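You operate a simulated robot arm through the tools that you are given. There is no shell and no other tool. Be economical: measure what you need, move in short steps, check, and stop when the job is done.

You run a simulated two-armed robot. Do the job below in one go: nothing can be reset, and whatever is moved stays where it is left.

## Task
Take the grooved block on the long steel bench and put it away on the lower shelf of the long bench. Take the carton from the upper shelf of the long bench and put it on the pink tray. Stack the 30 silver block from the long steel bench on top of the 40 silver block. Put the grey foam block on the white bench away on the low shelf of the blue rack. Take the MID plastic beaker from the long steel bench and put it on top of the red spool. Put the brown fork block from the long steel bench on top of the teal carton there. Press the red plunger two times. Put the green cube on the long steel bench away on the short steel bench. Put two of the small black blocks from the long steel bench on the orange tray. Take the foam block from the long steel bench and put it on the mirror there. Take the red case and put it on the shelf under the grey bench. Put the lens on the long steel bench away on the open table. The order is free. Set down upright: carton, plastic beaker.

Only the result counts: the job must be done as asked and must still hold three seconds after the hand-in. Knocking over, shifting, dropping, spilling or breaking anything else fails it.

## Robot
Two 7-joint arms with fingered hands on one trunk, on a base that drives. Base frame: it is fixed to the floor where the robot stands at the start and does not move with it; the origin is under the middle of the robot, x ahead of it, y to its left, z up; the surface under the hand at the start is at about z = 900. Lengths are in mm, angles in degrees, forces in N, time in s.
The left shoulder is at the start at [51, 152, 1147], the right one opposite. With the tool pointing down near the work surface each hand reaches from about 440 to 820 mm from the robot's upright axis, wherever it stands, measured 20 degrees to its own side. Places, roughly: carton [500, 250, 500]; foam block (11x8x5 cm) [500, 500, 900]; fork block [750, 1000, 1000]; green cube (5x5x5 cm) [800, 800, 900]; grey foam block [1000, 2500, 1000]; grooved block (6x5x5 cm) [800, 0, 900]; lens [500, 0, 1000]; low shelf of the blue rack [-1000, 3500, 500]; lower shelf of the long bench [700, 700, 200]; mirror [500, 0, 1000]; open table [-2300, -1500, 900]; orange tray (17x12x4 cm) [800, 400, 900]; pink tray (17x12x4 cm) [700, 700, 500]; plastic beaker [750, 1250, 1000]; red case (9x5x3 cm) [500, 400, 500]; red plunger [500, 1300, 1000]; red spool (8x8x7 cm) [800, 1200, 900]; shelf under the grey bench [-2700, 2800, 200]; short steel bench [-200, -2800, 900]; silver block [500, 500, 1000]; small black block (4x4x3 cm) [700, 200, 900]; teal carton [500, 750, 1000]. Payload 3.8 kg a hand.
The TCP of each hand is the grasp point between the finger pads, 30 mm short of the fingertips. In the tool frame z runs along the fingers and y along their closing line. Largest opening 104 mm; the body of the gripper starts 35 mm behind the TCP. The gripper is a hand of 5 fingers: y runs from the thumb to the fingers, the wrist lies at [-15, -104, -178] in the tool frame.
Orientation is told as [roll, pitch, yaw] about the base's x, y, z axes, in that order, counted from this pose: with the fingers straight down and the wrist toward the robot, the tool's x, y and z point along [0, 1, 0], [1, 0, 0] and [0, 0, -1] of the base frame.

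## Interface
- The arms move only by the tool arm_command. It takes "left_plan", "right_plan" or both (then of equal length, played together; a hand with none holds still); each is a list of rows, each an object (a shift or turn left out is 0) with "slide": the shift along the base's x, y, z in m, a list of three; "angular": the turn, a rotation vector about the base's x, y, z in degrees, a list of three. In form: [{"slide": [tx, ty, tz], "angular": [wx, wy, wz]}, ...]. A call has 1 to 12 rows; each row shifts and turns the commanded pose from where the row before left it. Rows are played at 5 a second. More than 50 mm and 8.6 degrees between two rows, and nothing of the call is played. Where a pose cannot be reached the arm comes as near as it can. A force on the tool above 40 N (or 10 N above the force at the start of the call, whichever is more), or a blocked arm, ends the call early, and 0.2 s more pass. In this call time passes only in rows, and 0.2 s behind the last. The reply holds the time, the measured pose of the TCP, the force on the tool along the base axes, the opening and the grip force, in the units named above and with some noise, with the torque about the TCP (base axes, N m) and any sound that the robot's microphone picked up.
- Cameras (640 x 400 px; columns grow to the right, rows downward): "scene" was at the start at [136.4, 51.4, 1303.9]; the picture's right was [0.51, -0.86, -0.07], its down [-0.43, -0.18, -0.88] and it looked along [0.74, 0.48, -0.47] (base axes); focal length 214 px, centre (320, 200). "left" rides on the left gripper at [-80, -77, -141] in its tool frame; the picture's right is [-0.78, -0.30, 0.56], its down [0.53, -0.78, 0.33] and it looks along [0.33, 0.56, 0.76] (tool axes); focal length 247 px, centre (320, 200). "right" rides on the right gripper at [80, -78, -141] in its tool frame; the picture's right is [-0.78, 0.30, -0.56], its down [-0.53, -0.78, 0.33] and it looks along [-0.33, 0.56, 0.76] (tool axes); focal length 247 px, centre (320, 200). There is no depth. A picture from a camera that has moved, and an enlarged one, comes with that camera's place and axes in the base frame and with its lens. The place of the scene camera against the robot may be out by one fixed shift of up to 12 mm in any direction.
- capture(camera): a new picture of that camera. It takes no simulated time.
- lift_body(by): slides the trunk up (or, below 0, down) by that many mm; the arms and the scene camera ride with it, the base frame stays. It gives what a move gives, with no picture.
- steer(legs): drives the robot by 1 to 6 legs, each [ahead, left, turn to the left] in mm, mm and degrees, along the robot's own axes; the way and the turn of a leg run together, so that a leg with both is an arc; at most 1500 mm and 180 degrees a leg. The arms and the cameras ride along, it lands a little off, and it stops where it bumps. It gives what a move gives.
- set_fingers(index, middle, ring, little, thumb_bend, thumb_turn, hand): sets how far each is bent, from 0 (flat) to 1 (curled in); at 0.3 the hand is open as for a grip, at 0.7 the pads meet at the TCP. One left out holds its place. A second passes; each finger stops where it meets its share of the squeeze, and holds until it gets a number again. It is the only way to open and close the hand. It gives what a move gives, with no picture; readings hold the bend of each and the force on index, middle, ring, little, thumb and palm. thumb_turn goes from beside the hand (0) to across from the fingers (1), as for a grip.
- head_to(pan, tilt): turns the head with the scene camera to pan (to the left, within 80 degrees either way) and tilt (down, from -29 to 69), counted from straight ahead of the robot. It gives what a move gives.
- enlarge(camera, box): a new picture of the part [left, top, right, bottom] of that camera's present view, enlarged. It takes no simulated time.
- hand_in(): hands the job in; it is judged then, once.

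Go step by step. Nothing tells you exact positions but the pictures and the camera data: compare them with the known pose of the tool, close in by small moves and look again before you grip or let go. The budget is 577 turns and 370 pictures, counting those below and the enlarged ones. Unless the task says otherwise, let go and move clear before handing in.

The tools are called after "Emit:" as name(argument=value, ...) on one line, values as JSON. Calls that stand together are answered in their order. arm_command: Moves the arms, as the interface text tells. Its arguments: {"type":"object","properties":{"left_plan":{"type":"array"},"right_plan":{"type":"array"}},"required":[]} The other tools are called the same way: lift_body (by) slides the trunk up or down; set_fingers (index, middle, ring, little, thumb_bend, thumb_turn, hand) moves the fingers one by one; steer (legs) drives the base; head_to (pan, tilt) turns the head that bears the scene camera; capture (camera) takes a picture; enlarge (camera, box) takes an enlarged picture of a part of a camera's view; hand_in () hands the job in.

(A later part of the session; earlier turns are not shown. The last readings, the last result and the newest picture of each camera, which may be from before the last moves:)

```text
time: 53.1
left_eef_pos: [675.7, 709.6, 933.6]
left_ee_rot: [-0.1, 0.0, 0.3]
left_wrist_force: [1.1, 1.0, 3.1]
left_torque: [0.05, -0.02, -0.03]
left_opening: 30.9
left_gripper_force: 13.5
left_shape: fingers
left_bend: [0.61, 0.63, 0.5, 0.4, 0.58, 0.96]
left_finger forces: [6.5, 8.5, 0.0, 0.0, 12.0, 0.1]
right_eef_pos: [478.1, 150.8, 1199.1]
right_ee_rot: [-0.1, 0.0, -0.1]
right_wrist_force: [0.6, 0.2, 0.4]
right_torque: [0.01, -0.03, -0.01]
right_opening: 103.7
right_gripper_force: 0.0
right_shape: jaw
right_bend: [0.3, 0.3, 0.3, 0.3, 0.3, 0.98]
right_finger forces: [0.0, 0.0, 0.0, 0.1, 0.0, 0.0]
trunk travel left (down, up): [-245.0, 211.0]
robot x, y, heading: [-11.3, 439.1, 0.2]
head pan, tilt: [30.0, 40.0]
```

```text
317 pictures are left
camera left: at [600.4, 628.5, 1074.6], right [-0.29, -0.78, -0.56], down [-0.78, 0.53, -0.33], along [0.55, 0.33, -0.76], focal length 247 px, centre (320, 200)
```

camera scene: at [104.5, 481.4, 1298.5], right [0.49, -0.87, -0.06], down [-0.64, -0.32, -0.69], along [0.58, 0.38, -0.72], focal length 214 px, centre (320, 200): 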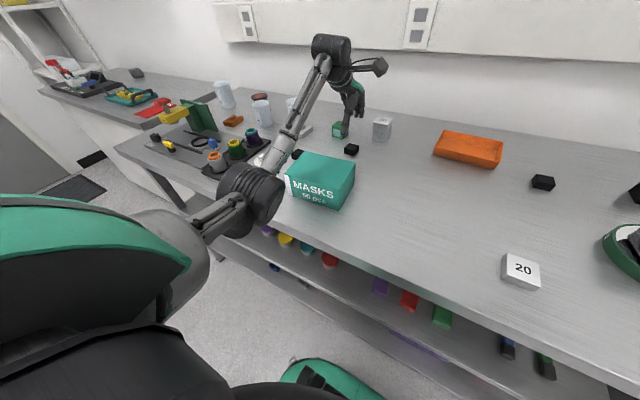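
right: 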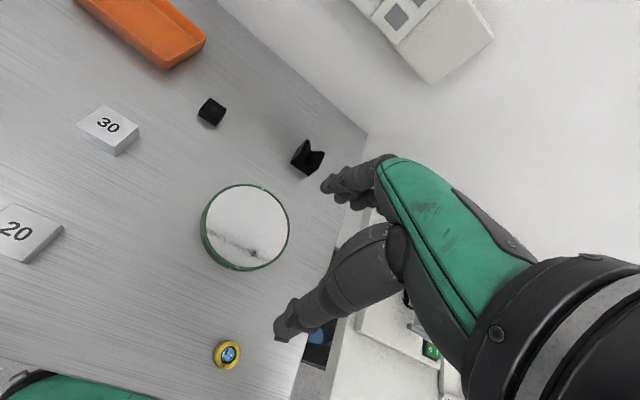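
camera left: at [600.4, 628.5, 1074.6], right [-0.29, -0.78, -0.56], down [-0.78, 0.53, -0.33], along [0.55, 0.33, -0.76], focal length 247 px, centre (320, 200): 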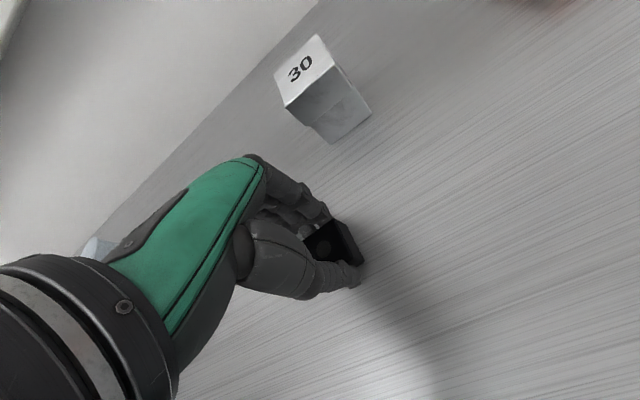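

Emit:
arm_command(left_plan=[{"slide": [0, 0, 0.04]}, {"slide": [0, 0, 0.04]}, {"slide": [0, 0, 0.045]}])

Emit:
capture(camera="left")

Emit:
steer(legs=[[0, -270, 0], [70, 0, 0], [0, 0, -20]])

Emit:
capture(camera="scene")

```text
time: 53.9
left_eef_pos: [675.7, 707.3, 1057.4]
left_ee_rot: [-0.1, 0.1, 0.2]
left_wrist_force: [0.5, -0.3, -1.3]
left_torque: [0.01, -0.02, 0.0]
left_opening: 30.6
left_gripper_force: 12.2
left_shape: fingers
left_bend: [0.61, 0.64, 0.5, 0.4, 0.58, 0.95]
left_finger forces: [6.3, 5.7, 0.0, 0.0, 12.0, 0.0]
right_eef_pos: [478.5, 149.9, 1201.1]
right_ee_rot: [0.1, 0.0, -0.1]
right_wrist_force: [0.9, 0.6, -0.1]
right_torque: [0.0, 0.05, -0.03]
right_opening: 103.7
right_gripper_force: 0.0
right_shape: jaw
right_bend: [0.3, 0.3, 0.3, 0.3, 0.3, 0.98]
right_finger forces: [0.1, 0.0, 0.1, 0.0, 0.1, 0.1]
trunk travel left (down, up): [-245.0, 211.0]
robot x, y, heading: [-10.7, 437.5, 0.1]
head pan, tilt: [30.0, 40.0]
```

```text
316 pictures are left
camera left: at [600.7, 628.1, 1197.7], right [-0.29, -0.78, -0.55], down [-0.78, 0.53, -0.33], along [0.55, 0.33, -0.76], focal length 247 px, centre (320, 200)
```

left: 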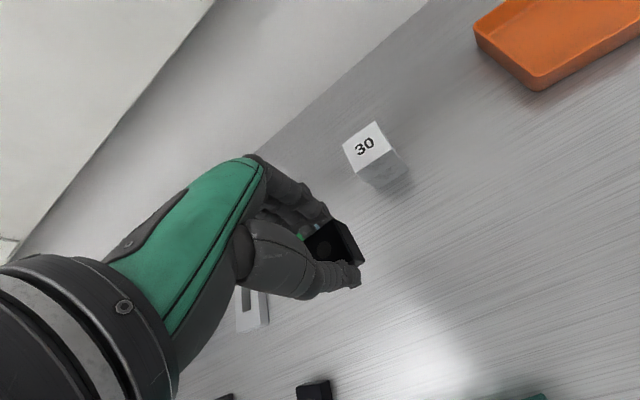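

```text
time: 57.5
left_eef_pos: [796.3, 187.1, 1057.4]
left_ee_rot: [-0.2, 0.1, -19.9]
left_wrist_force: [0.0, -0.7, -1.3]
left_torque: [0.01, 0.0, -0.01]
left_opening: 30.6
left_gripper_force: 11.8
left_shape: fingers
left_bend: [0.61, 0.64, 0.5, 0.4, 0.58, 0.95]
left_finger forces: [6.3, 5.6, 0.0, 0.1, 11.9, 0.1]
right_eef_pos: [420.2, -269.7, 1200.6]
right_ee_rot: [0.0, 0.0, -20.1]
right_wrist_force: [-0.4, 0.4, -0.8]
right_torque: [-0.01, -0.03, 0.0]
right_opening: 103.5
right_gripper_force: 0.0
right_shape: jaw
right_bend: [0.3, 0.3, 0.3, 0.3, 0.3, 0.98]
right_finger forces: [0.0, 0.2, 0.1, 0.0, 0.1, 0.0]
trunk travel left (down, up): [-245.0, 211.0]
robot x, y, heading: [56.8, 163.3, -20.4]
head pan, tilt: [30.0, 40.0]
```

```text
315 pictures are left
camera scene: at [179.7, 165.9, 1298.5], right [0.17, -0.98, -0.06], down [-0.71, -0.08, -0.69], along [0.68, 0.16, -0.72], focal length 214 px, centre (320, 200)
```

scene: 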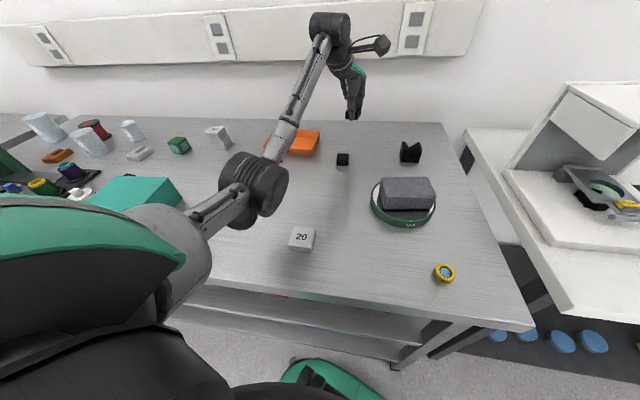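

Emit:
arm_command(left_plan=[{"slide": [0.001, 0.041, 0], "angular": [0, 0, 4]}, {"slide": [0.001, 0.041, 0], "angular": [0, 0, 4]}, {"slide": [0.001, 0.041, 0], "angular": [0, 0, 4]}, {"slide": [0.001, 0.041, 0], "angular": [0, 0, 4]}, {"slide": [0.001, 0.041, 0], "angular": [0, 0, 4]}])

Emit:
capture(camera="left")

Emit:
enlarge(camera="scene", box=[180, 60, 420, 260])

```text
time: 58.7
left_eef_pos: [800.4, 392.8, 1058.8]
left_ee_rot: [-0.1, 0.1, 0.2]
left_wrist_force: [-0.2, -0.6, -0.9]
left_torque: [-0.02, 0.01, -0.02]
left_opening: 30.4
left_gripper_force: 12.3
left_shape: fingers
left_bend: [0.61, 0.64, 0.5, 0.4, 0.58, 0.95]
left_finger forces: [6.2, 5.6, 0.1, 0.0, 11.9, 0.0]
right_eef_pos: [420.6, -268.7, 1202.1]
right_ee_rot: [0.1, 0.0, -20.1]
right_wrist_force: [0.4, 0.2, 0.3]
right_torque: [0.0, 0.0, 0.01]
right_opening: 103.5
right_gripper_force: 0.1
right_shape: jaw
right_bend: [0.3, 0.3, 0.3, 0.3, 0.3, 0.98]
right_finger forces: [0.1, 0.0, 0.1, 0.0, 0.0, 0.1]
trunk travel left (down, up): [-245.0, 211.0]
robot x, y, heading: [56.9, 169.3, -19.7]
head pan, tilt: [30.0, 40.0]
```

```text
314 pictures are left
camera left: at [725.2, 313.3, 1198.5], right [-0.29, -0.78, -0.55], down [-0.78, 0.53, -0.33], along [0.55, 0.33, -0.76], focal length 247 px, centre (320, 200)
```

left: 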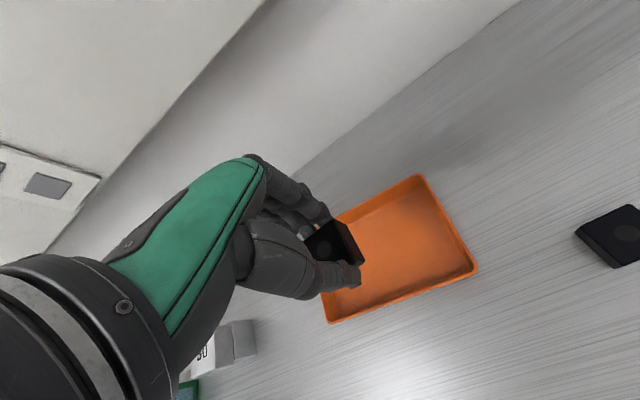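

```text
2.00 times, centred on (300, 160) of scene
camera zoom: at [180.2, 166.7, 1298.4], right [0.17, -0.98, -0.06], down [-0.71, -0.08, -0.69], along [0.68, 0.16, -0.72], focal length 429 px, centre (360, 280)
```

zoom: 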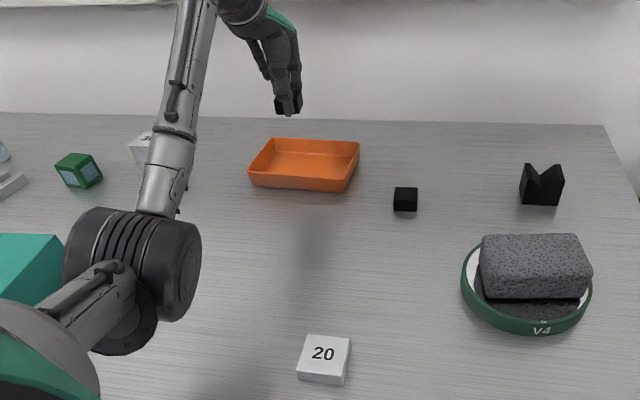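

Emit:
arm_command(left_plan=[{"slide": [0.006, 0.02, -0.02]}, {"slide": [0.006, 0.02, -0.02]}, {"slide": [0, 0, -0.03]}])

Emit:
capture(camera="left")

Emit:
enlarge(camera="scene", box=[240, 60, 400, 160])

```text
time: 59.5
left_eef_pos: [813.2, 430.9, 988.3]
left_ee_rot: [-0.1, 0.0, 0.2]
left_wrist_force: [-0.6, -0.3, -0.7]
left_torque: [0.0, 0.0, -0.05]
left_opening: 30.4
left_gripper_force: 11.5
left_shape: fingers
left_bend: [0.61, 0.64, 0.5, 0.4, 0.58, 0.95]
left_finger forces: [6.3, 5.6, 0.0, 0.0, 11.9, 0.0]
right_eef_pos: [419.9, -269.8, 1201.1]
right_ee_rot: [0.0, -0.1, -20.1]
right_wrist_force: [-0.1, 0.2, -0.6]
right_torque: [-0.03, 0.01, -0.03]
right_opening: 103.3
right_gripper_force: 0.0
right_shape: jaw
right_bend: [0.3, 0.3, 0.3, 0.3, 0.3, 0.98]
right_finger forces: [0.1, 0.1, 0.1, 0.0, 0.1, 0.0]
trunk travel left (down, up): [-245.0, 211.0]
robot x, y, heading: [53.7, 162.7, -20.0]
head pan, tilt: [30.0, 40.0]
```

```text
312 pictures are left
camera left: at [737.5, 350.1, 1129.0], right [-0.29, -0.78, -0.56], down [-0.78, 0.53, -0.33], along [0.55, 0.33, -0.76], focal length 247 px, centre (320, 200)
```

left: 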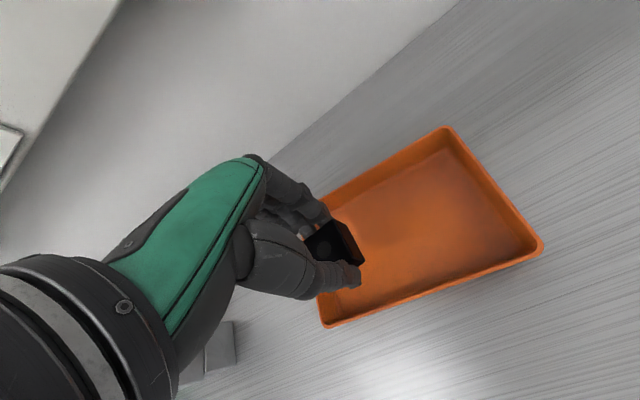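

```text
4.00 times, centred on (320, 110) of scene
camera zoom: at [180.6, 165.4, 1298.4], right [0.17, -0.98, -0.06], down [-0.71, -0.08, -0.69], along [0.68, 0.16, -0.72], focal length 858 px, centre (320, 560)
```

zoom: 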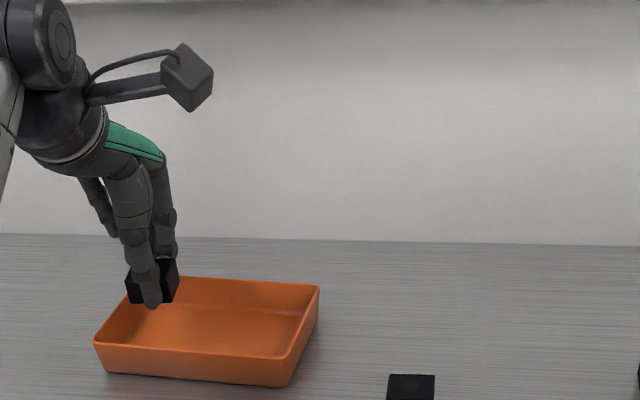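

Emit:
arm_command(left_plan=[{"slide": [0, -0.018, 0]}, {"slide": [0, 0, -0.025]}, {"slide": [0, 0, -0.01]}, {"slide": [0, 0, -0.005]}, {"slide": [0, 0, -0.004]}])

Emit:
capture(camera="left")

Emit:
enlarge(camera="scene", box=[240, 60, 400, 160])

```text
time: 60.7
left_eef_pos: [812.8, 413.6, 942.7]
left_ee_rot: [-0.1, 0.0, 0.2]
left_wrist_force: [0.4, -0.2, -0.5]
left_torque: [-0.03, -0.01, 0.03]
left_opening: 30.7
left_gripper_force: 11.9
left_shape: fingers
left_bend: [0.61, 0.64, 0.5, 0.4, 0.58, 0.95]
left_finger forces: [6.2, 5.5, 0.0, 0.0, 11.9, 0.0]
right_eef_pos: [420.9, -270.2, 1201.0]
right_ee_rot: [-0.1, 0.0, -20.1]
right_wrist_force: [0.5, -0.7, -0.4]
right_torque: [-0.01, 0.01, -0.02]
right_opening: 103.8
right_gripper_force: 0.0
right_shape: jaw
right_bend: [0.3, 0.3, 0.3, 0.3, 0.3, 0.98]
right_finger forces: [0.0, 0.1, 0.0, 0.0, 0.0, 0.1]
trunk travel left (down, up): [-245.0, 211.0]
robot x, y, heading: [55.9, 163.8, -20.0]
head pan, tilt: [30.0, 40.0]
```

```text
310 pictures are left
camera left: at [737.3, 333.5, 1082.9], right [-0.29, -0.78, -0.55], down [-0.78, 0.53, -0.33], along [0.55, 0.33, -0.76], focal length 247 px, centre (320, 200)
```

left: 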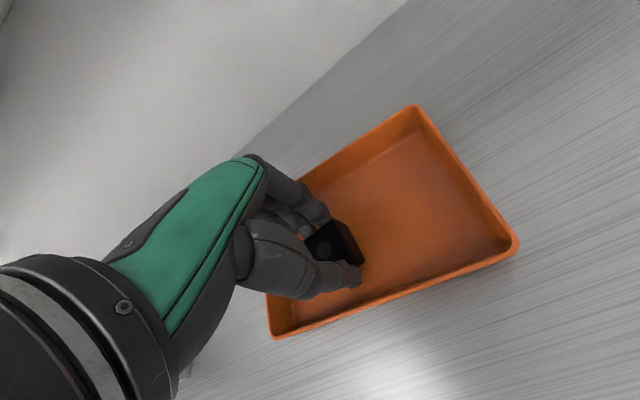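

```text
4.00 times, centred on (320, 110) of scene
camera zoom: at [180.4, 165.9, 1298.4], right [0.17, -0.98, -0.06], down [-0.71, -0.08, -0.69], along [0.68, 0.16, -0.72], focal length 858 px, centre (320, 560)
```

zoom: 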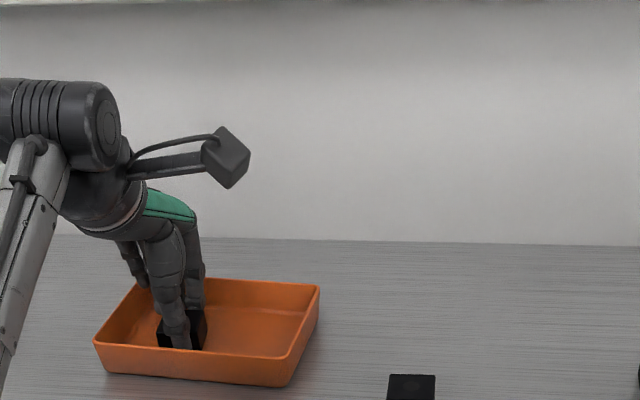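

Nearly on the tray floor. Lower a touch, then open only partly.

Emit:
arm_command(left_plan=[{"slide": [0, 0, -0.004]}])

Emit:
set_fingers(hand="left", index=0.48, middle=0.48, ring=0.45, little=0.45, thumb_bend=0.46)

Emit:
arm_command(left_plan=[{"slide": [0, 0, 0.03]}, {"slide": [0, 0, 0.045]}, {"slide": [0, 0, 0.04]}])

Emit:
capture(camera="left")

```text
time: 61.1
left_eef_pos: [813.1, 413.3, 940.0]
left_ee_rot: [-0.1, 0.1, 0.1]
left_wrist_force: [0.5, 0.2, -0.9]
left_torque: [-0.01, -0.01, -0.03]
left_opening: 30.7
left_gripper_force: 11.7
left_shape: fingers
left_bend: [0.61, 0.64, 0.5, 0.4, 0.58, 0.95]
left_finger forces: [6.1, 5.5, 0.0, 0.1, 12.0, 0.0]
right_eef_pos: [421.6, -270.0, 1199.3]
right_ee_rot: [0.0, 0.0, -20.0]
right_wrist_force: [-0.5, -0.9, -0.8]
right_torque: [0.01, 0.01, -0.01]
right_opening: 103.7
right_gripper_force: 0.1
right_shape: jaw
right_bend: [0.3, 0.3, 0.3, 0.3, 0.3, 0.98]
right_finger forces: [0.0, 0.1, 0.0, 0.1, 0.1, 0.0]
trunk travel left (down, up): [-245.0, 211.0]
robot x, y, heading: [57.1, 164.7, -20.4]
head pan, tilt: [30.0, 40.0]
```

```text
time: 62.1
left_eef_pos: [812.6, 412.1, 939.4]
left_ee_rot: [0.0, 0.1, 0.2]
left_wrist_force: [-0.4, 0.0, 0.8]
left_torque: [-0.02, -0.02, 0.02]
left_opening: 59.4
left_gripper_force: 0.0
left_shape: fingers
left_bend: [0.48, 0.48, 0.45, 0.45, 0.46, 0.97]
left_finger forces: [0.0, 0.0, 0.0, 0.0, 0.1, 0.0]
right_eef_pos: [420.5, -269.6, 1200.9]
right_ee_rot: [0.0, 0.0, -20.0]
right_wrist_force: [-0.5, -0.3, -0.2]
right_torque: [-0.01, -0.04, 0.0]
right_opening: 103.8
right_gripper_force: 0.1
right_shape: jaw
right_bend: [0.3, 0.3, 0.3, 0.3, 0.3, 0.98]
right_finger forces: [0.0, 0.1, 0.1, 0.0, 0.0, 0.1]
trunk travel left (down, up): [-245.0, 211.0]
robot x, y, heading: [58.6, 165.9, -20.3]
head pan, tilt: [30.0, 40.0]
```

```text
time: 62.9
left_eef_pos: [812.3, 412.3, 1055.1]
left_ee_rot: [-0.1, 0.1, 0.2]
left_wrist_force: [-0.4, 0.8, 0.5]
left_torque: [0.02, -0.01, -0.03]
left_opening: 59.5
left_gripper_force: 0.0
left_shape: fingers
left_bend: [0.48, 0.48, 0.45, 0.45, 0.46, 0.97]
left_finger forces: [0.0, 0.1, 0.0, 0.0, 0.0, 0.0]
right_eef_pos: [418.5, -269.4, 1199.8]
right_ee_rot: [-0.1, 0.0, -20.1]
right_wrist_force: [-0.5, -0.5, 0.1]
right_torque: [0.0, -0.01, 0.0]
right_opening: 103.6
right_gripper_force: 0.1
right_shape: jaw
right_bend: [0.3, 0.3, 0.3, 0.3, 0.3, 0.98]
right_finger forces: [0.0, 0.0, 0.0, 0.1, 0.0, 0.1]
trunk travel left (down, up): [-245.0, 211.0]
robot x, y, heading: [55.6, 162.1, -20.3]
head pan, tilt: [30.0, 40.0]
```

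```text
308 pictures are left
camera left: at [737.4, 331.8, 1195.3], right [-0.29, -0.78, -0.56], down [-0.78, 0.53, -0.33], along [0.55, 0.34, -0.76], focal length 247 px, centre (320, 200)
```

left: 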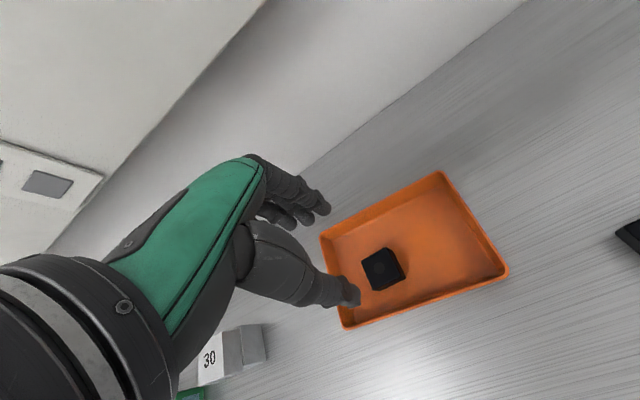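

Block in tray. Back off slightly and go for the other black block at (731,204).

Emit:
steer(legs=[[-40, -15, 0]])

Emit:
arm_command(left_plan=[{"slide": [-0.007, -0.043, 0]}, {"slide": [-0.007, -0.043, 0]}, {"slide": [-0.007, -0.043, 0]}, {"slide": [-0.007, -0.043, 0]}, {"slide": [-0.007, -0.035, 0]}])

Emit:
set_fingers(hand="left", index=0.3, middle=0.3, ring=0.3, little=0.3, thumb_bend=0.3)

Emit:
capture(camera="left")

```text
time: 63.8
left_eef_pos: [776.1, 411.5, 1050.7]
left_ee_rot: [-0.2, 0.4, 0.1]
left_wrist_force: [0.4, 0.1, 0.5]
left_torque: [0.02, 0.03, 0.02]
left_opening: 59.5
left_gripper_force: 0.0
left_shape: fingers
left_bend: [0.48, 0.48, 0.45, 0.45, 0.46, 0.97]
left_finger forces: [0.0, 0.0, 0.0, 0.0, 0.1, 0.0]
right_eef_pos: [382.4, -269.4, 1199.0]
right_ee_rot: [-0.1, 0.2, -20.0]
right_wrist_force: [-0.1, 0.9, 0.2]
right_torque: [0.0, 0.03, -0.03]
right_opening: 103.5
right_gripper_force: 0.0
right_shape: jaw
right_bend: [0.3, 0.3, 0.3, 0.3, 0.3, 0.98]
right_finger forces: [0.0, 0.1, 0.0, 0.0, 0.1, 0.0]
trunk travel left (down, up): [-245.0, 211.0]
robot x, y, heading: [8.9, 164.2, -19.9]
head pan, tilt: [30.0, 40.0]
```

```text
time: 65.0
left_eef_pos: [735.5, 205.5, 1055.7]
left_ee_rot: [-0.1, 0.0, 0.3]
left_wrist_force: [0.4, -0.4, 0.3]
left_torque: [0.01, -0.02, 0.01]
left_opening: 59.2
left_gripper_force: 0.0
left_shape: fingers
left_bend: [0.48, 0.48, 0.45, 0.45, 0.46, 0.97]
left_finger forces: [0.0, 0.0, 0.1, 0.0, 0.0, 0.0]
right_eef_pos: [379.5, -270.8, 1200.2]
right_ee_rot: [0.1, 0.1, -20.0]
right_wrist_force: [0.6, 0.5, 0.4]
right_torque: [0.0, -0.02, 0.03]
right_opening: 103.8
right_gripper_force: 0.1
right_shape: jaw
right_bend: [0.3, 0.3, 0.3, 0.3, 0.3, 0.98]
right_finger forces: [0.0, 0.0, 0.1, 0.0, 0.0, 0.0]
trunk travel left (down, up): [-245.0, 211.0]
robot x, y, heading: [14.9, 166.0, -20.1]
head pan, tilt: [30.0, 40.0]
```

```text
time: 66.0
left_eef_pos: [735.8, 205.6, 1053.6]
left_ee_rot: [-0.1, 0.1, 0.2]
left_wrist_force: [0.8, -0.2, 0.4]
left_torque: [0.01, 0.03, 0.02]
left_opening: 102.5
left_gripper_force: 0.1
left_shape: fingers
left_bend: [0.3, 0.3, 0.3, 0.3, 0.3, 0.97]
left_finger forces: [0.0, 0.0, 0.0, 0.0, 0.0, 0.0]
right_eef_pos: [378.6, -270.7, 1199.3]
right_ee_rot: [-0.1, 0.0, -20.0]
right_wrist_force: [-0.4, 0.3, -0.8]
right_torque: [-0.01, -0.01, 0.0]
right_opening: 103.6
right_gripper_force: 0.1
right_shape: jaw
right_bend: [0.3, 0.3, 0.3, 0.3, 0.3, 0.98]
right_finger forces: [0.0, 0.0, 0.0, 0.0, 0.1, 0.1]
trunk travel left (down, up): [-245.0, 211.0]
robot x, y, heading: [15.1, 163.8, -20.3]
head pan, tilt: [30.0, 40.0]
```

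```text
307 pictures are left
camera left: at [660.3, 125.3, 1195.3], right [-0.29, -0.78, -0.55], down [-0.78, 0.53, -0.33], along [0.55, 0.33, -0.76], focal length 247 px, centre (320, 200)
```

left: 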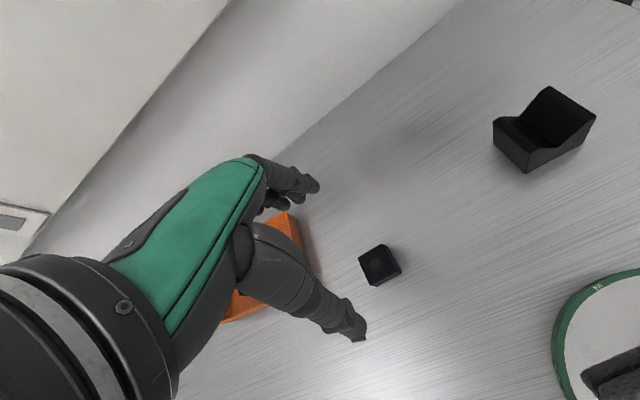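

Emit:
arm_command(left_plan=[{"slide": [0.001, -0.003, -0.045]}, {"slide": [0, 0, -0.045]}, {"slide": [0, 0, -0.03]}])

Emit:
enlarge(camera="scene", box=[180, 60, 420, 260])

Emit:
set_fingers(hand="left", index=0.7, middle=0.7, ring=0.5, little=0.4, thumb_bend=0.7)

Emit:
capture(camera="left")

```text
time: 66.8
left_eef_pos: [739.8, 201.3, 933.8]
left_ee_rot: [0.0, 0.1, 0.2]
left_wrist_force: [0.0, -0.2, -0.9]
left_torque: [0.0, 0.03, -0.03]
left_opening: 103.1
left_gripper_force: 0.1
left_shape: fingers
left_bend: [0.3, 0.3, 0.3, 0.3, 0.3, 0.97]
left_finger forces: [0.0, 0.1, 0.0, 0.0, 0.1, 0.0]
right_eef_pos: [379.6, -268.8, 1200.7]
right_ee_rot: [0.0, 0.0, -20.0]
right_wrist_force: [0.3, 0.5, 0.1]
right_torque: [0.01, 0.0, -0.01]
right_opening: 103.7
right_gripper_force: 0.0
right_shape: jaw
right_bend: [0.3, 0.3, 0.3, 0.3, 0.3, 0.98]
right_finger forces: [0.0, 0.0, 0.0, 0.0, 0.0, 0.0]
trunk travel left (down, up): [-245.0, 211.0]
robot x, y, heading: [16.5, 163.7, -20.3]
head pan, tilt: [30.0, 40.0]
```

```text
2.00 times, centred on (300, 160) of scene
camera zoom: at [138.7, 165.3, 1298.4], right [0.17, -0.98, -0.06], down [-0.71, -0.08, -0.69], along [0.68, 0.16, -0.72], focal length 429 px, centre (360, 280)
```

zoom: 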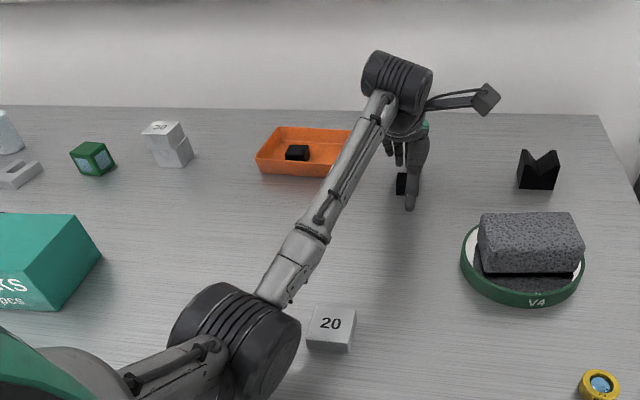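

```text
time: 67.8
left_eef_pos: [737.6, 201.9, 933.9]
left_ee_rot: [0.0, 0.0, 0.1]
left_wrist_force: [1.3, 0.3, 4.4]
left_torque: [0.01, -0.06, -0.02]
left_opening: 30.8
left_gripper_force: 14.5
left_shape: fingers
left_bend: [0.61, 0.64, 0.5, 0.4, 0.58, 0.96]
left_finger forces: [6.6, 9.0, 0.1, 0.0, 11.8, 0.0]
right_eef_pos: [379.4, -270.1, 1200.1]
right_ee_rot: [0.0, 0.0, -20.0]
right_wrist_force: [-0.7, -1.1, -1.0]
right_torque: [-0.01, -0.01, -0.02]
right_opening: 103.8
right_gripper_force: 0.0
right_shape: jaw
right_bend: [0.3, 0.3, 0.3, 0.3, 0.3, 0.98]
right_finger forces: [0.0, 0.0, 0.0, 0.0, 0.0, 0.0]
trunk travel left (down, up): [-245.0, 211.0]
robot x, y, heading: [17.8, 166.8, -20.2]
head pan, tilt: [30.0, 40.0]
```

```text
305 pictures are left
camera left: at [662.6, 120.8, 1074.4], right [-0.29, -0.78, -0.56], down [-0.78, 0.53, -0.33], along [0.55, 0.33, -0.76], focal length 247 px, centre (320, 200)
```

left: 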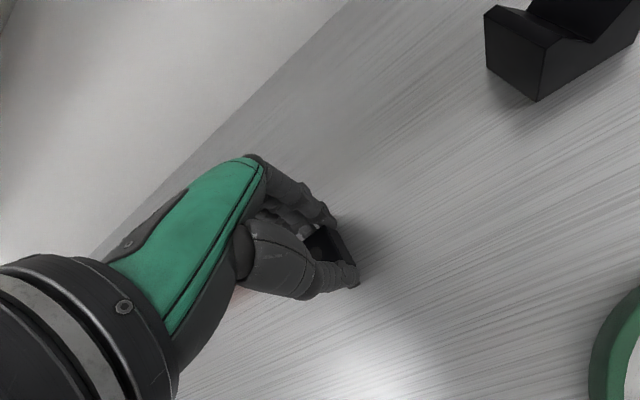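

Emit:
arm_command(left_plan=[{"slide": [0, 0, 0.04]}, {"slide": [0, 0, 0.045]}, {"slide": [0, 0, 0.035]}, {"slide": [0.0, 0.045, 0]}, {"slide": [0.0, 0.045, 0]}, {"slide": [0.0, 0.045, 0]}])

Emit:
steer(legs=[[40, 15, 0]])

Emit:
arm_command(left_plan=[{"slide": [0.03, 0.005, 0]}])

Emit:
capture(camera="left")

```text
time: 69.2
left_eef_pos: [737.5, 338.0, 1054.1]
left_ee_rot: [-0.2, 0.1, 0.2]
left_wrist_force: [0.2, 0.0, -0.8]
left_torque: [-0.03, -0.03, 0.03]
left_opening: 30.9
left_gripper_force: 11.8
left_shape: fingers
left_bend: [0.61, 0.64, 0.5, 0.4, 0.58, 0.96]
left_finger forces: [6.6, 5.3, 0.0, 0.0, 11.8, 0.0]
right_eef_pos: [379.0, -269.4, 1199.9]
right_ee_rot: [0.0, 0.1, -20.0]
right_wrist_force: [-0.5, 1.1, -0.7]
right_torque: [0.02, -0.01, -0.01]
right_opening: 103.4
right_gripper_force: 0.2
right_shape: jaw
right_bend: [0.3, 0.3, 0.3, 0.3, 0.3, 0.98]
right_finger forces: [0.0, 0.0, 0.0, 0.0, 0.0, 0.0]
trunk travel left (down, up): [-245.0, 211.0]
robot x, y, heading: [14.8, 163.3, -20.0]
head pan, tilt: [30.0, 40.0]
```

```text
time: 70.1
left_eef_pos: [776.0, 337.6, 1058.1]
left_ee_rot: [-0.2, -0.1, 0.3]
left_wrist_force: [-0.1, 0.2, -1.7]
left_torque: [0.01, -0.06, 0.0]
left_opening: 31.1
left_gripper_force: 11.8
left_shape: fingers
left_bend: [0.61, 0.64, 0.5, 0.4, 0.58, 0.96]
left_finger forces: [6.6, 5.3, 0.1, 0.1, 11.9, 0.0]
right_eef_pos: [416.2, -269.3, 1201.8]
right_ee_rot: [0.2, -0.2, -20.1]
right_wrist_force: [0.0, 1.4, -0.4]
right_torque: [0.0, -0.02, 0.01]
right_opening: 103.9
right_gripper_force: 0.0
right_shape: jaw
right_bend: [0.3, 0.3, 0.3, 0.3, 0.3, 0.98]
right_finger forces: [0.0, 0.0, 0.0, 0.1, 0.0, 0.0]
trunk travel left (down, up): [-245.0, 211.0]
robot x, y, heading: [58.4, 164.9, -20.2]
head pan, tilt: [30.0, 40.0]
```

```text
time: 70.5
left_eef_pos: [810.8, 342.2, 1056.4]
left_ee_rot: [-0.1, 0.1, 0.2]
left_wrist_force: [0.1, 0.3, -0.7]
left_torque: [0.02, -0.01, 0.0]
left_opening: 30.8
left_gripper_force: 11.9
left_shape: fingers
left_bend: [0.61, 0.64, 0.5, 0.4, 0.58, 0.96]
left_finger forces: [6.6, 5.4, 0.0, 0.0, 11.9, 0.0]
right_eef_pos: [420.7, -270.8, 1200.5]
right_ee_rot: [0.0, -0.1, -20.1]
right_wrist_force: [0.7, -0.8, 0.2]
right_torque: [0.01, 0.01, 0.02]
right_opening: 103.8
right_gripper_force: 0.1
right_shape: jaw
right_bend: [0.3, 0.3, 0.3, 0.3, 0.3, 0.98]
right_finger forces: [0.1, 0.0, 0.0, 0.0, 0.0, 0.0]
trunk travel left (down, up): [-245.0, 211.0]
robot x, y, heading: [58.0, 165.1, -20.1]
head pan, tilt: [30.0, 40.0]
```

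```text
304 pictures are left
camera left: at [734.3, 262.7, 1196.4], right [-0.29, -0.78, -0.56], down [-0.78, 0.53, -0.33], along [0.55, 0.33, -0.76], focal length 247 px, centre (320, 200)
```

left: 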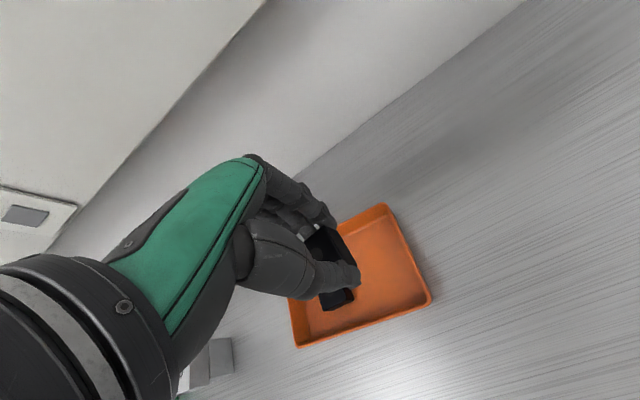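

Emit:
arm_command(left_plan=[{"slide": [0, 0.002, -0.04]}, {"slide": [0, 0, -0.035]}])

Emit:
capture(camera="left")

Emit:
enlarge(camera="scene", box=[240, 60, 400, 160])

```text
time: 71.1
left_eef_pos: [810.1, 345.1, 979.3]
left_ee_rot: [-0.2, 0.0, 0.2]
left_wrist_force: [0.1, -0.1, -0.2]
left_torque: [-0.01, 0.0, -0.01]
left_opening: 30.8
left_gripper_force: 11.9
left_shape: fingers
left_bend: [0.61, 0.64, 0.5, 0.4, 0.58, 0.96]
left_finger forces: [6.5, 5.3, 0.1, 0.1, 11.9, 0.0]
right_eef_pos: [420.8, -270.1, 1199.7]
right_ee_rot: [0.0, 0.0, -20.2]
right_wrist_force: [0.1, 0.3, 0.6]
right_torque: [0.01, 0.04, 0.04]
right_opening: 103.5
right_gripper_force: 0.1
right_shape: jaw
right_bend: [0.3, 0.3, 0.3, 0.3, 0.3, 0.98]
right_finger forces: [0.0, 0.0, 0.0, 0.0, 0.0, 0.0]
trunk travel left (down, up): [-245.0, 211.0]
robot x, y, heading: [56.9, 163.7, -20.0]
head pan, tilt: [30.0, 40.0]
```

```text
303 pictures are left
camera left: at [734.9, 265.7, 1119.9], right [-0.29, -0.78, -0.55], down [-0.78, 0.53, -0.33], along [0.55, 0.33, -0.76], focal length 247 px, centre (320, 200)
```

left: 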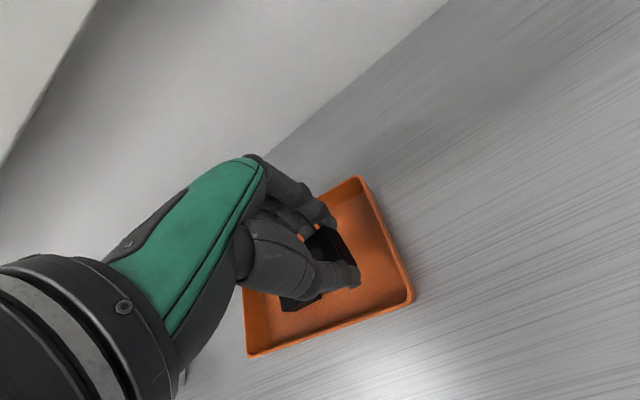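

```text
4.00 times, centred on (320, 110) of scene
camera zoom: at [181.0, 165.8, 1298.4], right [0.17, -0.98, -0.06], down [-0.71, -0.08, -0.69], along [0.68, 0.16, -0.72], focal length 858 px, centre (320, 560)
```

zoom: 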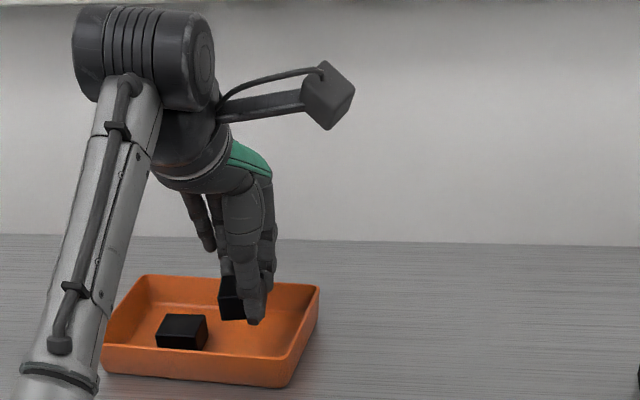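

Emit:
arm_command(left_plan=[{"slide": [0, -0.004, -0.025]}, {"slide": [0, 0, -0.01]}, {"slide": [0, 0, -0.004]}])

Emit:
set_fingers(hand="left", index=0.48, middle=0.48, thumb_bend=0.46)

Emit:
arm_command(left_plan=[{"slide": [0, 0, 0.03]}, {"slide": [0, 0, 0.045]}, {"slide": [0, 0, 0.04]}, {"slide": [-0.04, 0, 0.02]}])

Emit:
enlarge(camera="scene", box=[240, 60, 400, 160])

Emit:
capture(camera="left")

```text
time: 71.9
left_eef_pos: [810.4, 341.1, 940.0]
left_ee_rot: [-0.2, 0.1, 0.1]
left_wrist_force: [-0.5, -0.4, 0.3]
left_torque: [-0.01, 0.01, 0.01]
left_opening: 31.2
left_gripper_force: 11.9
left_shape: fingers
left_bend: [0.61, 0.64, 0.5, 0.4, 0.58, 0.96]
left_finger forces: [6.5, 5.4, 0.0, 0.0, 11.9, 0.0]
right_eef_pos: [420.2, -270.3, 1200.5]
right_ee_rot: [0.0, 0.0, -20.1]
right_wrist_force: [-0.8, 0.2, 0.1]
right_torque: [0.02, 0.02, 0.01]
right_opening: 103.7
right_gripper_force: 0.0
right_shape: jaw
right_bend: [0.3, 0.3, 0.3, 0.3, 0.3, 0.98]
right_finger forces: [0.0, 0.1, 0.0, 0.0, 0.0, 0.0]
trunk travel left (down, up): [-245.0, 211.0]
robot x, y, heading: [54.9, 166.7, -20.3]
head pan, tilt: [30.0, 40.0]
```

```text
time: 72.9
left_eef_pos: [810.4, 340.2, 940.9]
left_ee_rot: [-0.1, 0.2, 0.2]
left_wrist_force: [-0.4, 0.0, 0.4]
left_torque: [0.01, 0.01, -0.01]
left_opening: 59.5
left_gripper_force: 0.1
left_shape: fingers
left_bend: [0.48, 0.48, 0.5, 0.4, 0.46, 0.97]
left_finger forces: [0.0, 0.0, 0.1, 0.1, 0.0, 0.1]
right_eef_pos: [420.5, -270.2, 1200.1]
right_ee_rot: [0.0, 0.0, -20.2]
right_wrist_force: [0.0, -0.4, -0.1]
right_torque: [0.02, 0.0, -0.02]
right_opening: 103.7
right_gripper_force: 0.0
right_shape: jaw
right_bend: [0.3, 0.3, 0.3, 0.3, 0.3, 0.98]
right_finger forces: [0.1, 0.0, 0.0, 0.0, 0.1, 0.1]
trunk travel left (down, up): [-245.0, 211.0]
robot x, y, heading: [61.2, 167.5, -20.3]
head pan, tilt: [30.0, 40.0]
```

```text
time: 73.9
left_eef_pos: [769.2, 342.7, 1076.9]
left_ee_rot: [-0.1, 0.1, 0.2]
left_wrist_force: [-0.3, -0.7, -0.1]
left_torque: [0.0, -0.04, -0.01]
left_opening: 59.8
left_gripper_force: 0.0
left_shape: fingers
left_bend: [0.48, 0.48, 0.5, 0.4, 0.46, 0.97]
left_finger forces: [0.1, 0.0, 0.0, 0.1, 0.0, 0.0]
right_eef_pos: [419.1, -269.3, 1202.0]
right_ee_rot: [-0.1, -0.1, -20.1]
right_wrist_force: [-0.1, -0.4, -0.5]
right_torque: [0.03, -0.06, 0.02]
right_opening: 103.8
right_gripper_force: 0.1
right_shape: jaw
right_bend: [0.3, 0.3, 0.3, 0.3, 0.3, 0.98]
right_finger forces: [0.0, 0.0, 0.1, 0.0, 0.0, 0.0]
trunk travel left (down, up): [-245.0, 211.0]
robot x, y, heading: [56.6, 163.0, -20.0]
head pan, tilt: [30.0, 40.0]
```

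```text
4.00 times, centred on (320, 110) of scene
camera zoom: at [179.4, 166.0, 1298.6], right [0.17, -0.98, -0.06], down [-0.71, -0.08, -0.7], along [0.68, 0.16, -0.72], focal length 858 px, centre (320, 560)
```

zoom: 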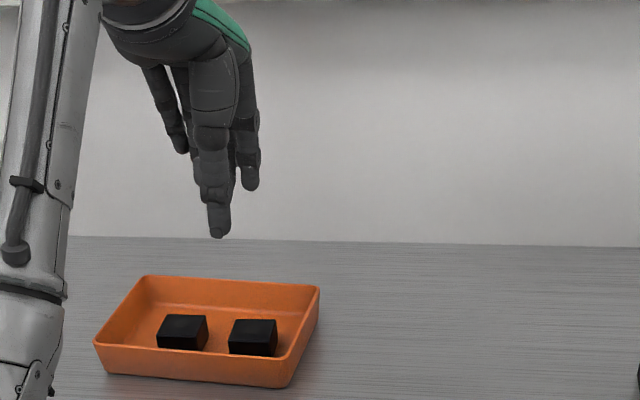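

```text
300 pictures are left
camera left: at [693.0, 261.6, 1216.8], right [-0.29, -0.78, -0.56], down [-0.78, 0.53, -0.33], along [0.55, 0.33, -0.76], focal length 247 px, centre (320, 200)
```

left: 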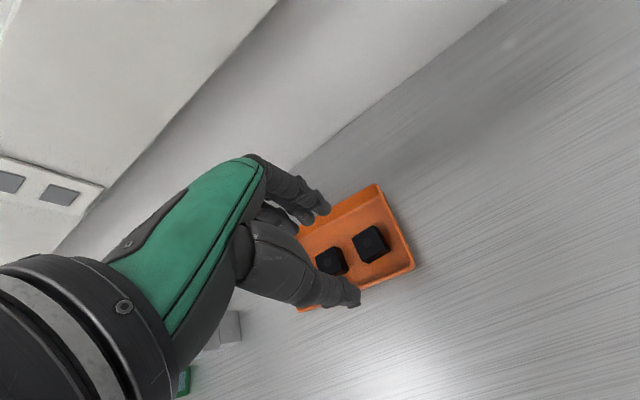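

Three jobs done. Next the beaker/fork area; raise trunk for clearance and drive left along the bench.

Emit:
lift_body(by=130)

Emit:
steer(legs=[[0, 0, 20], [-90, 0, 0], [0, 650, 0]])

Emit:
head_to(pan=25, tilt=45)

Emit:
capture(camera="scene")

Emit:
capture(camera="left")

```text
time: 75.5
left_eef_pos: [770.0, 339.0, 1204.9]
left_ee_rot: [-0.1, 0.1, 0.1]
left_wrist_force: [0.7, 0.2, 0.2]
left_torque: [-0.02, 0.0, 0.0]
left_opening: 59.7
left_gripper_force: 0.1
left_shape: fingers
left_bend: [0.48, 0.48, 0.5, 0.4, 0.46, 0.97]
left_finger forces: [0.0, 0.0, 0.0, 0.0, 0.1, 0.0]
right_eef_pos: [420.5, -269.3, 1330.6]
right_ee_rot: [-0.1, 0.1, -20.1]
right_wrist_force: [-0.1, -0.4, 0.3]
right_torque: [-0.01, -0.01, 0.02]
right_opening: 103.6
right_gripper_force: 0.0
right_shape: jaw
right_bend: [0.3, 0.3, 0.3, 0.3, 0.3, 0.98]
right_finger forces: [0.1, 0.0, 0.1, 0.0, 0.1, 0.0]
trunk travel left (down, up): [-375.0, 81.0]
robot x, y, heading: [56.9, 165.6, -20.1]
head pan, tilt: [30.0, 40.0]
```

```text
time: 80.9
left_eef_pos: [567.9, 1229.5, 1205.6]
left_ee_rot: [-0.2, 0.1, 21.0]
left_wrist_force: [0.7, 0.5, 0.1]
left_torque: [0.04, -0.02, -0.01]
left_opening: 59.5
left_gripper_force: 0.0
left_shape: fingers
left_bend: [0.48, 0.48, 0.5, 0.4, 0.46, 0.97]
left_finger forces: [0.0, 0.1, 0.1, 0.0, 0.0, 0.0]
right_eef_pos: [457.2, 535.9, 1330.6]
right_ee_rot: [0.1, 0.0, 0.6]
right_wrist_force: [-0.4, 0.6, -1.1]
right_torque: [0.0, -0.03, 0.03]
right_opening: 103.9
right_gripper_force: 0.0
right_shape: jaw
right_bend: [0.3, 0.3, 0.3, 0.3, 0.3, 0.98]
right_finger forces: [0.1, 0.0, 0.0, 0.0, 0.0, 0.1]
trunk travel left (down, up): [-375.0, 81.0]
robot x, y, heading: [-36.7, 821.9, 0.6]
head pan, tilt: [30.0, 40.0]
```

```text
time: 81.5
left_eef_pos: [567.7, 1230.3, 1205.6]
left_ee_rot: [-0.1, 0.2, 20.9]
left_wrist_force: [-0.1, 0.9, -0.9]
left_torque: [-0.01, -0.02, -0.02]
left_opening: 59.5
left_gripper_force: 0.1
left_shape: fingers
left_bend: [0.48, 0.48, 0.5, 0.4, 0.46, 0.97]
left_finger forces: [0.0, 0.1, 0.0, 0.1, 0.1, 0.0]
right_eef_pos: [457.9, 536.0, 1329.5]
right_ee_rot: [0.0, 0.0, 0.6]
right_wrist_force: [0.5, -0.1, -0.2]
right_torque: [-0.02, 0.01, 0.0]
right_opening: 103.6
right_gripper_force: 0.1
right_shape: jaw
right_bend: [0.3, 0.3, 0.3, 0.3, 0.3, 0.98]
right_finger forces: [0.0, 0.0, 0.0, 0.1, 0.1, 0.0]
trunk travel left (down, up): [-375.0, 81.0]
robot x, y, heading: [-35.8, 813.5, 0.5]
head pan, tilt: [25.0, 45.0]
```

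```text
299 pictures are left
camera scene: at [36.9, 853.9, 1434.4], right [0.43, -0.9, -0.01], down [-0.65, -0.31, -0.69], along [0.62, 0.31, -0.72], focal length 214 px, centre (320, 200)
```

scene: 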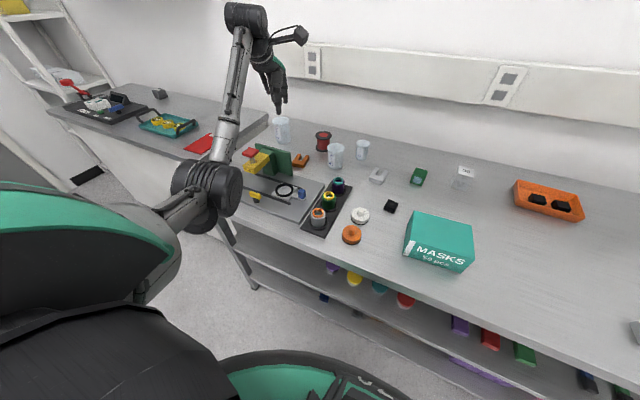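

```text
298 pictures are left
camera left: at [525.1, 1128.8, 1346.2], right [0.0, -0.83, -0.55], down [-0.92, 0.22, -0.33], along [0.4, 0.51, -0.76], focal length 247 px, centre (320, 200)
```

left: 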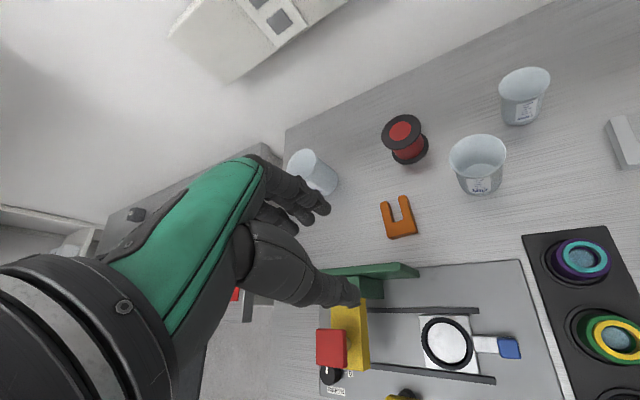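

Emit:
enlarge(camera="left", box=[280, 50, 580, 250])

Emit:
enlarge(camera="scene", box=[230, 100, 390, 230])

```text
2.00 times, centred on (430, 150) of left
camera zoom: at [525.1, 1128.8, 1346.2], right [0.0, -0.83, -0.55], down [-0.92, 0.22, -0.33], along [0.4, 0.51, -0.76], focal length 494 px, centre (100, 300)
```

zoom: 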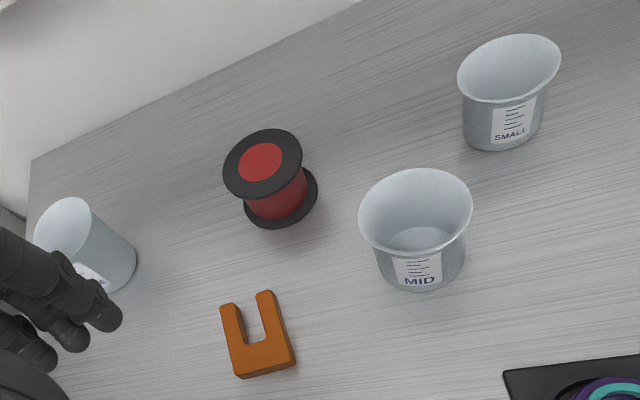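

```text
3.08 times, centred on (310, 165) of scene
camera zoom: at [36.9, 853.9, 1434.4], right [0.43, -0.9, -0.01], down [-0.65, -0.31, -0.69], along [0.62, 0.31, -0.72], focal length 660 px, centre (351, 308)
```

zoom: 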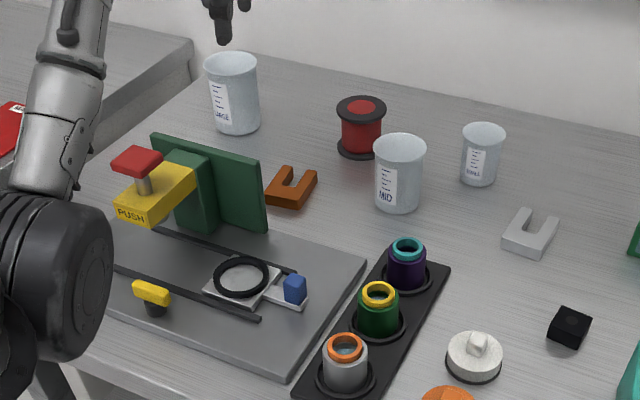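

MID beaker ≈ (725,1108), spool ≈ (816,1208), fork ≈ (673,1246). Move in above the MID beaker.

Emit:
steer(legs=[[60, 0, 0]])

Emit:
set_fingers(hand="left", index=0.3, middle=0.3, ring=0.3, little=0.3, thumb_bend=0.3)

Emit:
arm_command(left_plan=[{"slide": [0.025, -0.03, 0], "angular": [0, 0, -5.2]}, {"slide": [0.025, -0.03, 0], "angular": [0, 0, -5.2]}, {"slide": [0.025, -0.03, 0], "angular": [0, 0, -5.2]}, {"slide": [0.02, -0.03, 0], "angular": [0, 0, -5.3]}])

Emit:
lift_body(by=-90)

Emit:
capture(camera="left")

```text
time: 82.5
left_eef_pos: [616.8, 1230.6, 1210.4]
left_ee_rot: [-0.2, -0.3, 20.8]
left_wrist_force: [-0.4, 0.6, 0.2]
left_torque: [-0.02, -0.04, 0.0]
left_opening: 59.5
left_gripper_force: 0.1
left_shape: fingers
left_bend: [0.48, 0.48, 0.5, 0.4, 0.46, 0.97]
left_finger forces: [0.0, 0.0, 0.1, 0.0, 0.0, 0.1]
right_eef_pos: [506.8, 537.6, 1334.5]
right_ee_rot: [0.0, -0.6, 0.6]
right_wrist_force: [-0.4, -0.3, 0.9]
right_torque: [0.02, -0.07, -0.02]
right_opening: 104.0
right_gripper_force: 0.0
right_shape: jaw
right_bend: [0.3, 0.3, 0.3, 0.3, 0.3, 0.98]
right_finger forces: [0.0, 0.1, 0.0, 0.0, 0.1, 0.1]
trunk travel left (down, up): [-375.0, 81.0]
robot x, y, heading: [21.8, 818.4, 0.4]
head pan, tilt: [25.0, 45.0]
```

```text
time: 83.5
left_eef_pos: [627.8, 1232.4, 1207.3]
left_ee_rot: [0.0, 0.1, 20.9]
left_wrist_force: [0.0, 0.7, -0.7]
left_torque: [0.0, 0.02, -0.02]
left_opening: 102.7
left_gripper_force: 0.0
left_shape: fingers
left_bend: [0.3, 0.3, 0.3, 0.3, 0.3, 0.97]
left_finger forces: [0.0, 0.1, 0.1, 0.0, 0.1, 0.1]
right_eef_pos: [516.7, 537.5, 1329.7]
right_ee_rot: [0.1, -0.1, 0.7]
right_wrist_force: [-0.1, 0.1, 0.1]
right_torque: [-0.01, -0.02, 0.03]
right_opening: 103.6
right_gripper_force: 0.0
right_shape: jaw
right_bend: [0.3, 0.3, 0.3, 0.3, 0.3, 0.98]
right_finger forces: [0.0, 0.1, 0.0, 0.1, 0.1, 0.0]
trunk travel left (down, up): [-375.0, 81.0]
robot x, y, heading: [23.3, 819.4, 0.5]
head pan, tilt: [25.0, 45.0]
```

```text
time: 84.5
left_eef_pos: [722.2, 1109.7, 1202.4]
left_ee_rot: [0.0, 0.1, 0.0]
left_wrist_force: [0.4, 0.7, -0.3]
left_torque: [0.01, 0.04, 0.02]
left_opening: 102.9
left_gripper_force: 0.0
left_shape: fingers
left_bend: [0.3, 0.3, 0.3, 0.3, 0.3, 0.97]
left_finger forces: [0.0, 0.1, 0.0, 0.0, 0.1, 0.1]
right_eef_pos: [515.3, 536.7, 1330.7]
right_ee_rot: [0.2, 0.0, 0.6]
right_wrist_force: [-0.5, 0.1, 0.6]
right_torque: [0.0, -0.05, -0.01]
right_opening: 103.9
right_gripper_force: 0.1
right_shape: jaw
right_bend: [0.3, 0.3, 0.3, 0.3, 0.3, 0.98]
right_finger forces: [0.1, 0.1, 0.1, 0.1, 0.0, 0.0]
trunk travel left (down, up): [-375.0, 81.0]
robot x, y, heading: [21.2, 810.2, 0.7]
head pan, tilt: [25.0, 45.0]
```

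```text
time: 85.8
left_eef_pos: [720.8, 1111.5, 1115.5]
left_ee_rot: [-0.1, 0.0, -0.1]
left_wrist_force: [0.0, -0.9, 0.0]
left_torque: [-0.01, -0.04, 0.0]
left_opening: 102.8
left_gripper_force: 0.0
left_shape: fingers
left_bend: [0.3, 0.3, 0.3, 0.3, 0.3, 0.97]
left_finger forces: [0.0, 0.0, 0.0, 0.0, 0.1, 0.1]
right_eef_pos: [515.7, 537.1, 1241.0]
right_ee_rot: [0.1, -0.1, 0.5]
right_wrist_force: [0.8, 0.2, 0.2]
right_torque: [0.02, 0.05, -0.01]
right_opening: 103.7
right_gripper_force: 0.1
right_shape: jaw
right_bend: [0.3, 0.3, 0.3, 0.3, 0.3, 0.98]
right_finger forces: [0.1, 0.1, 0.1, 0.0, 0.0, 0.0]
trunk travel left (down, up): [-285.0, 171.0]
robot x, y, heading: [20.3, 820.2, 0.4]
head pan, tilt: [25.0, 45.0]
```

```text
295 pictures are left
camera left: at [645.2, 1032.0, 1256.7], right [-0.3, -0.78, -0.56], down [-0.78, 0.53, -0.33], along [0.56, 0.33, -0.76], focal length 247 px, centre (320, 200)
```

left: 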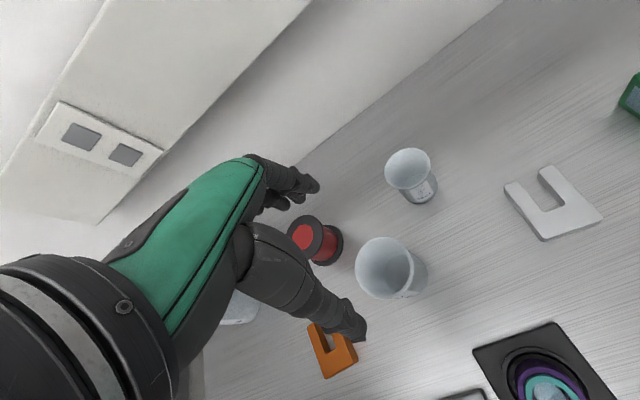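

Emit:
enlarge(camera="left", box=[330, 210, 450, 310])

```text
4.00 times, centred on (390, 260) of left
camera zoom: at [645.2, 1032.0, 1256.7], right [-0.3, -0.78, -0.56], down [-0.78, 0.53, -0.33], along [0.56, 0.33, -0.76], focal length 988 px, centre (40, -40)
```

zoom: 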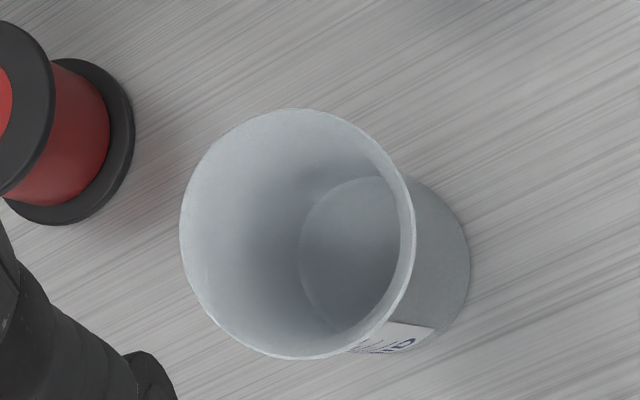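

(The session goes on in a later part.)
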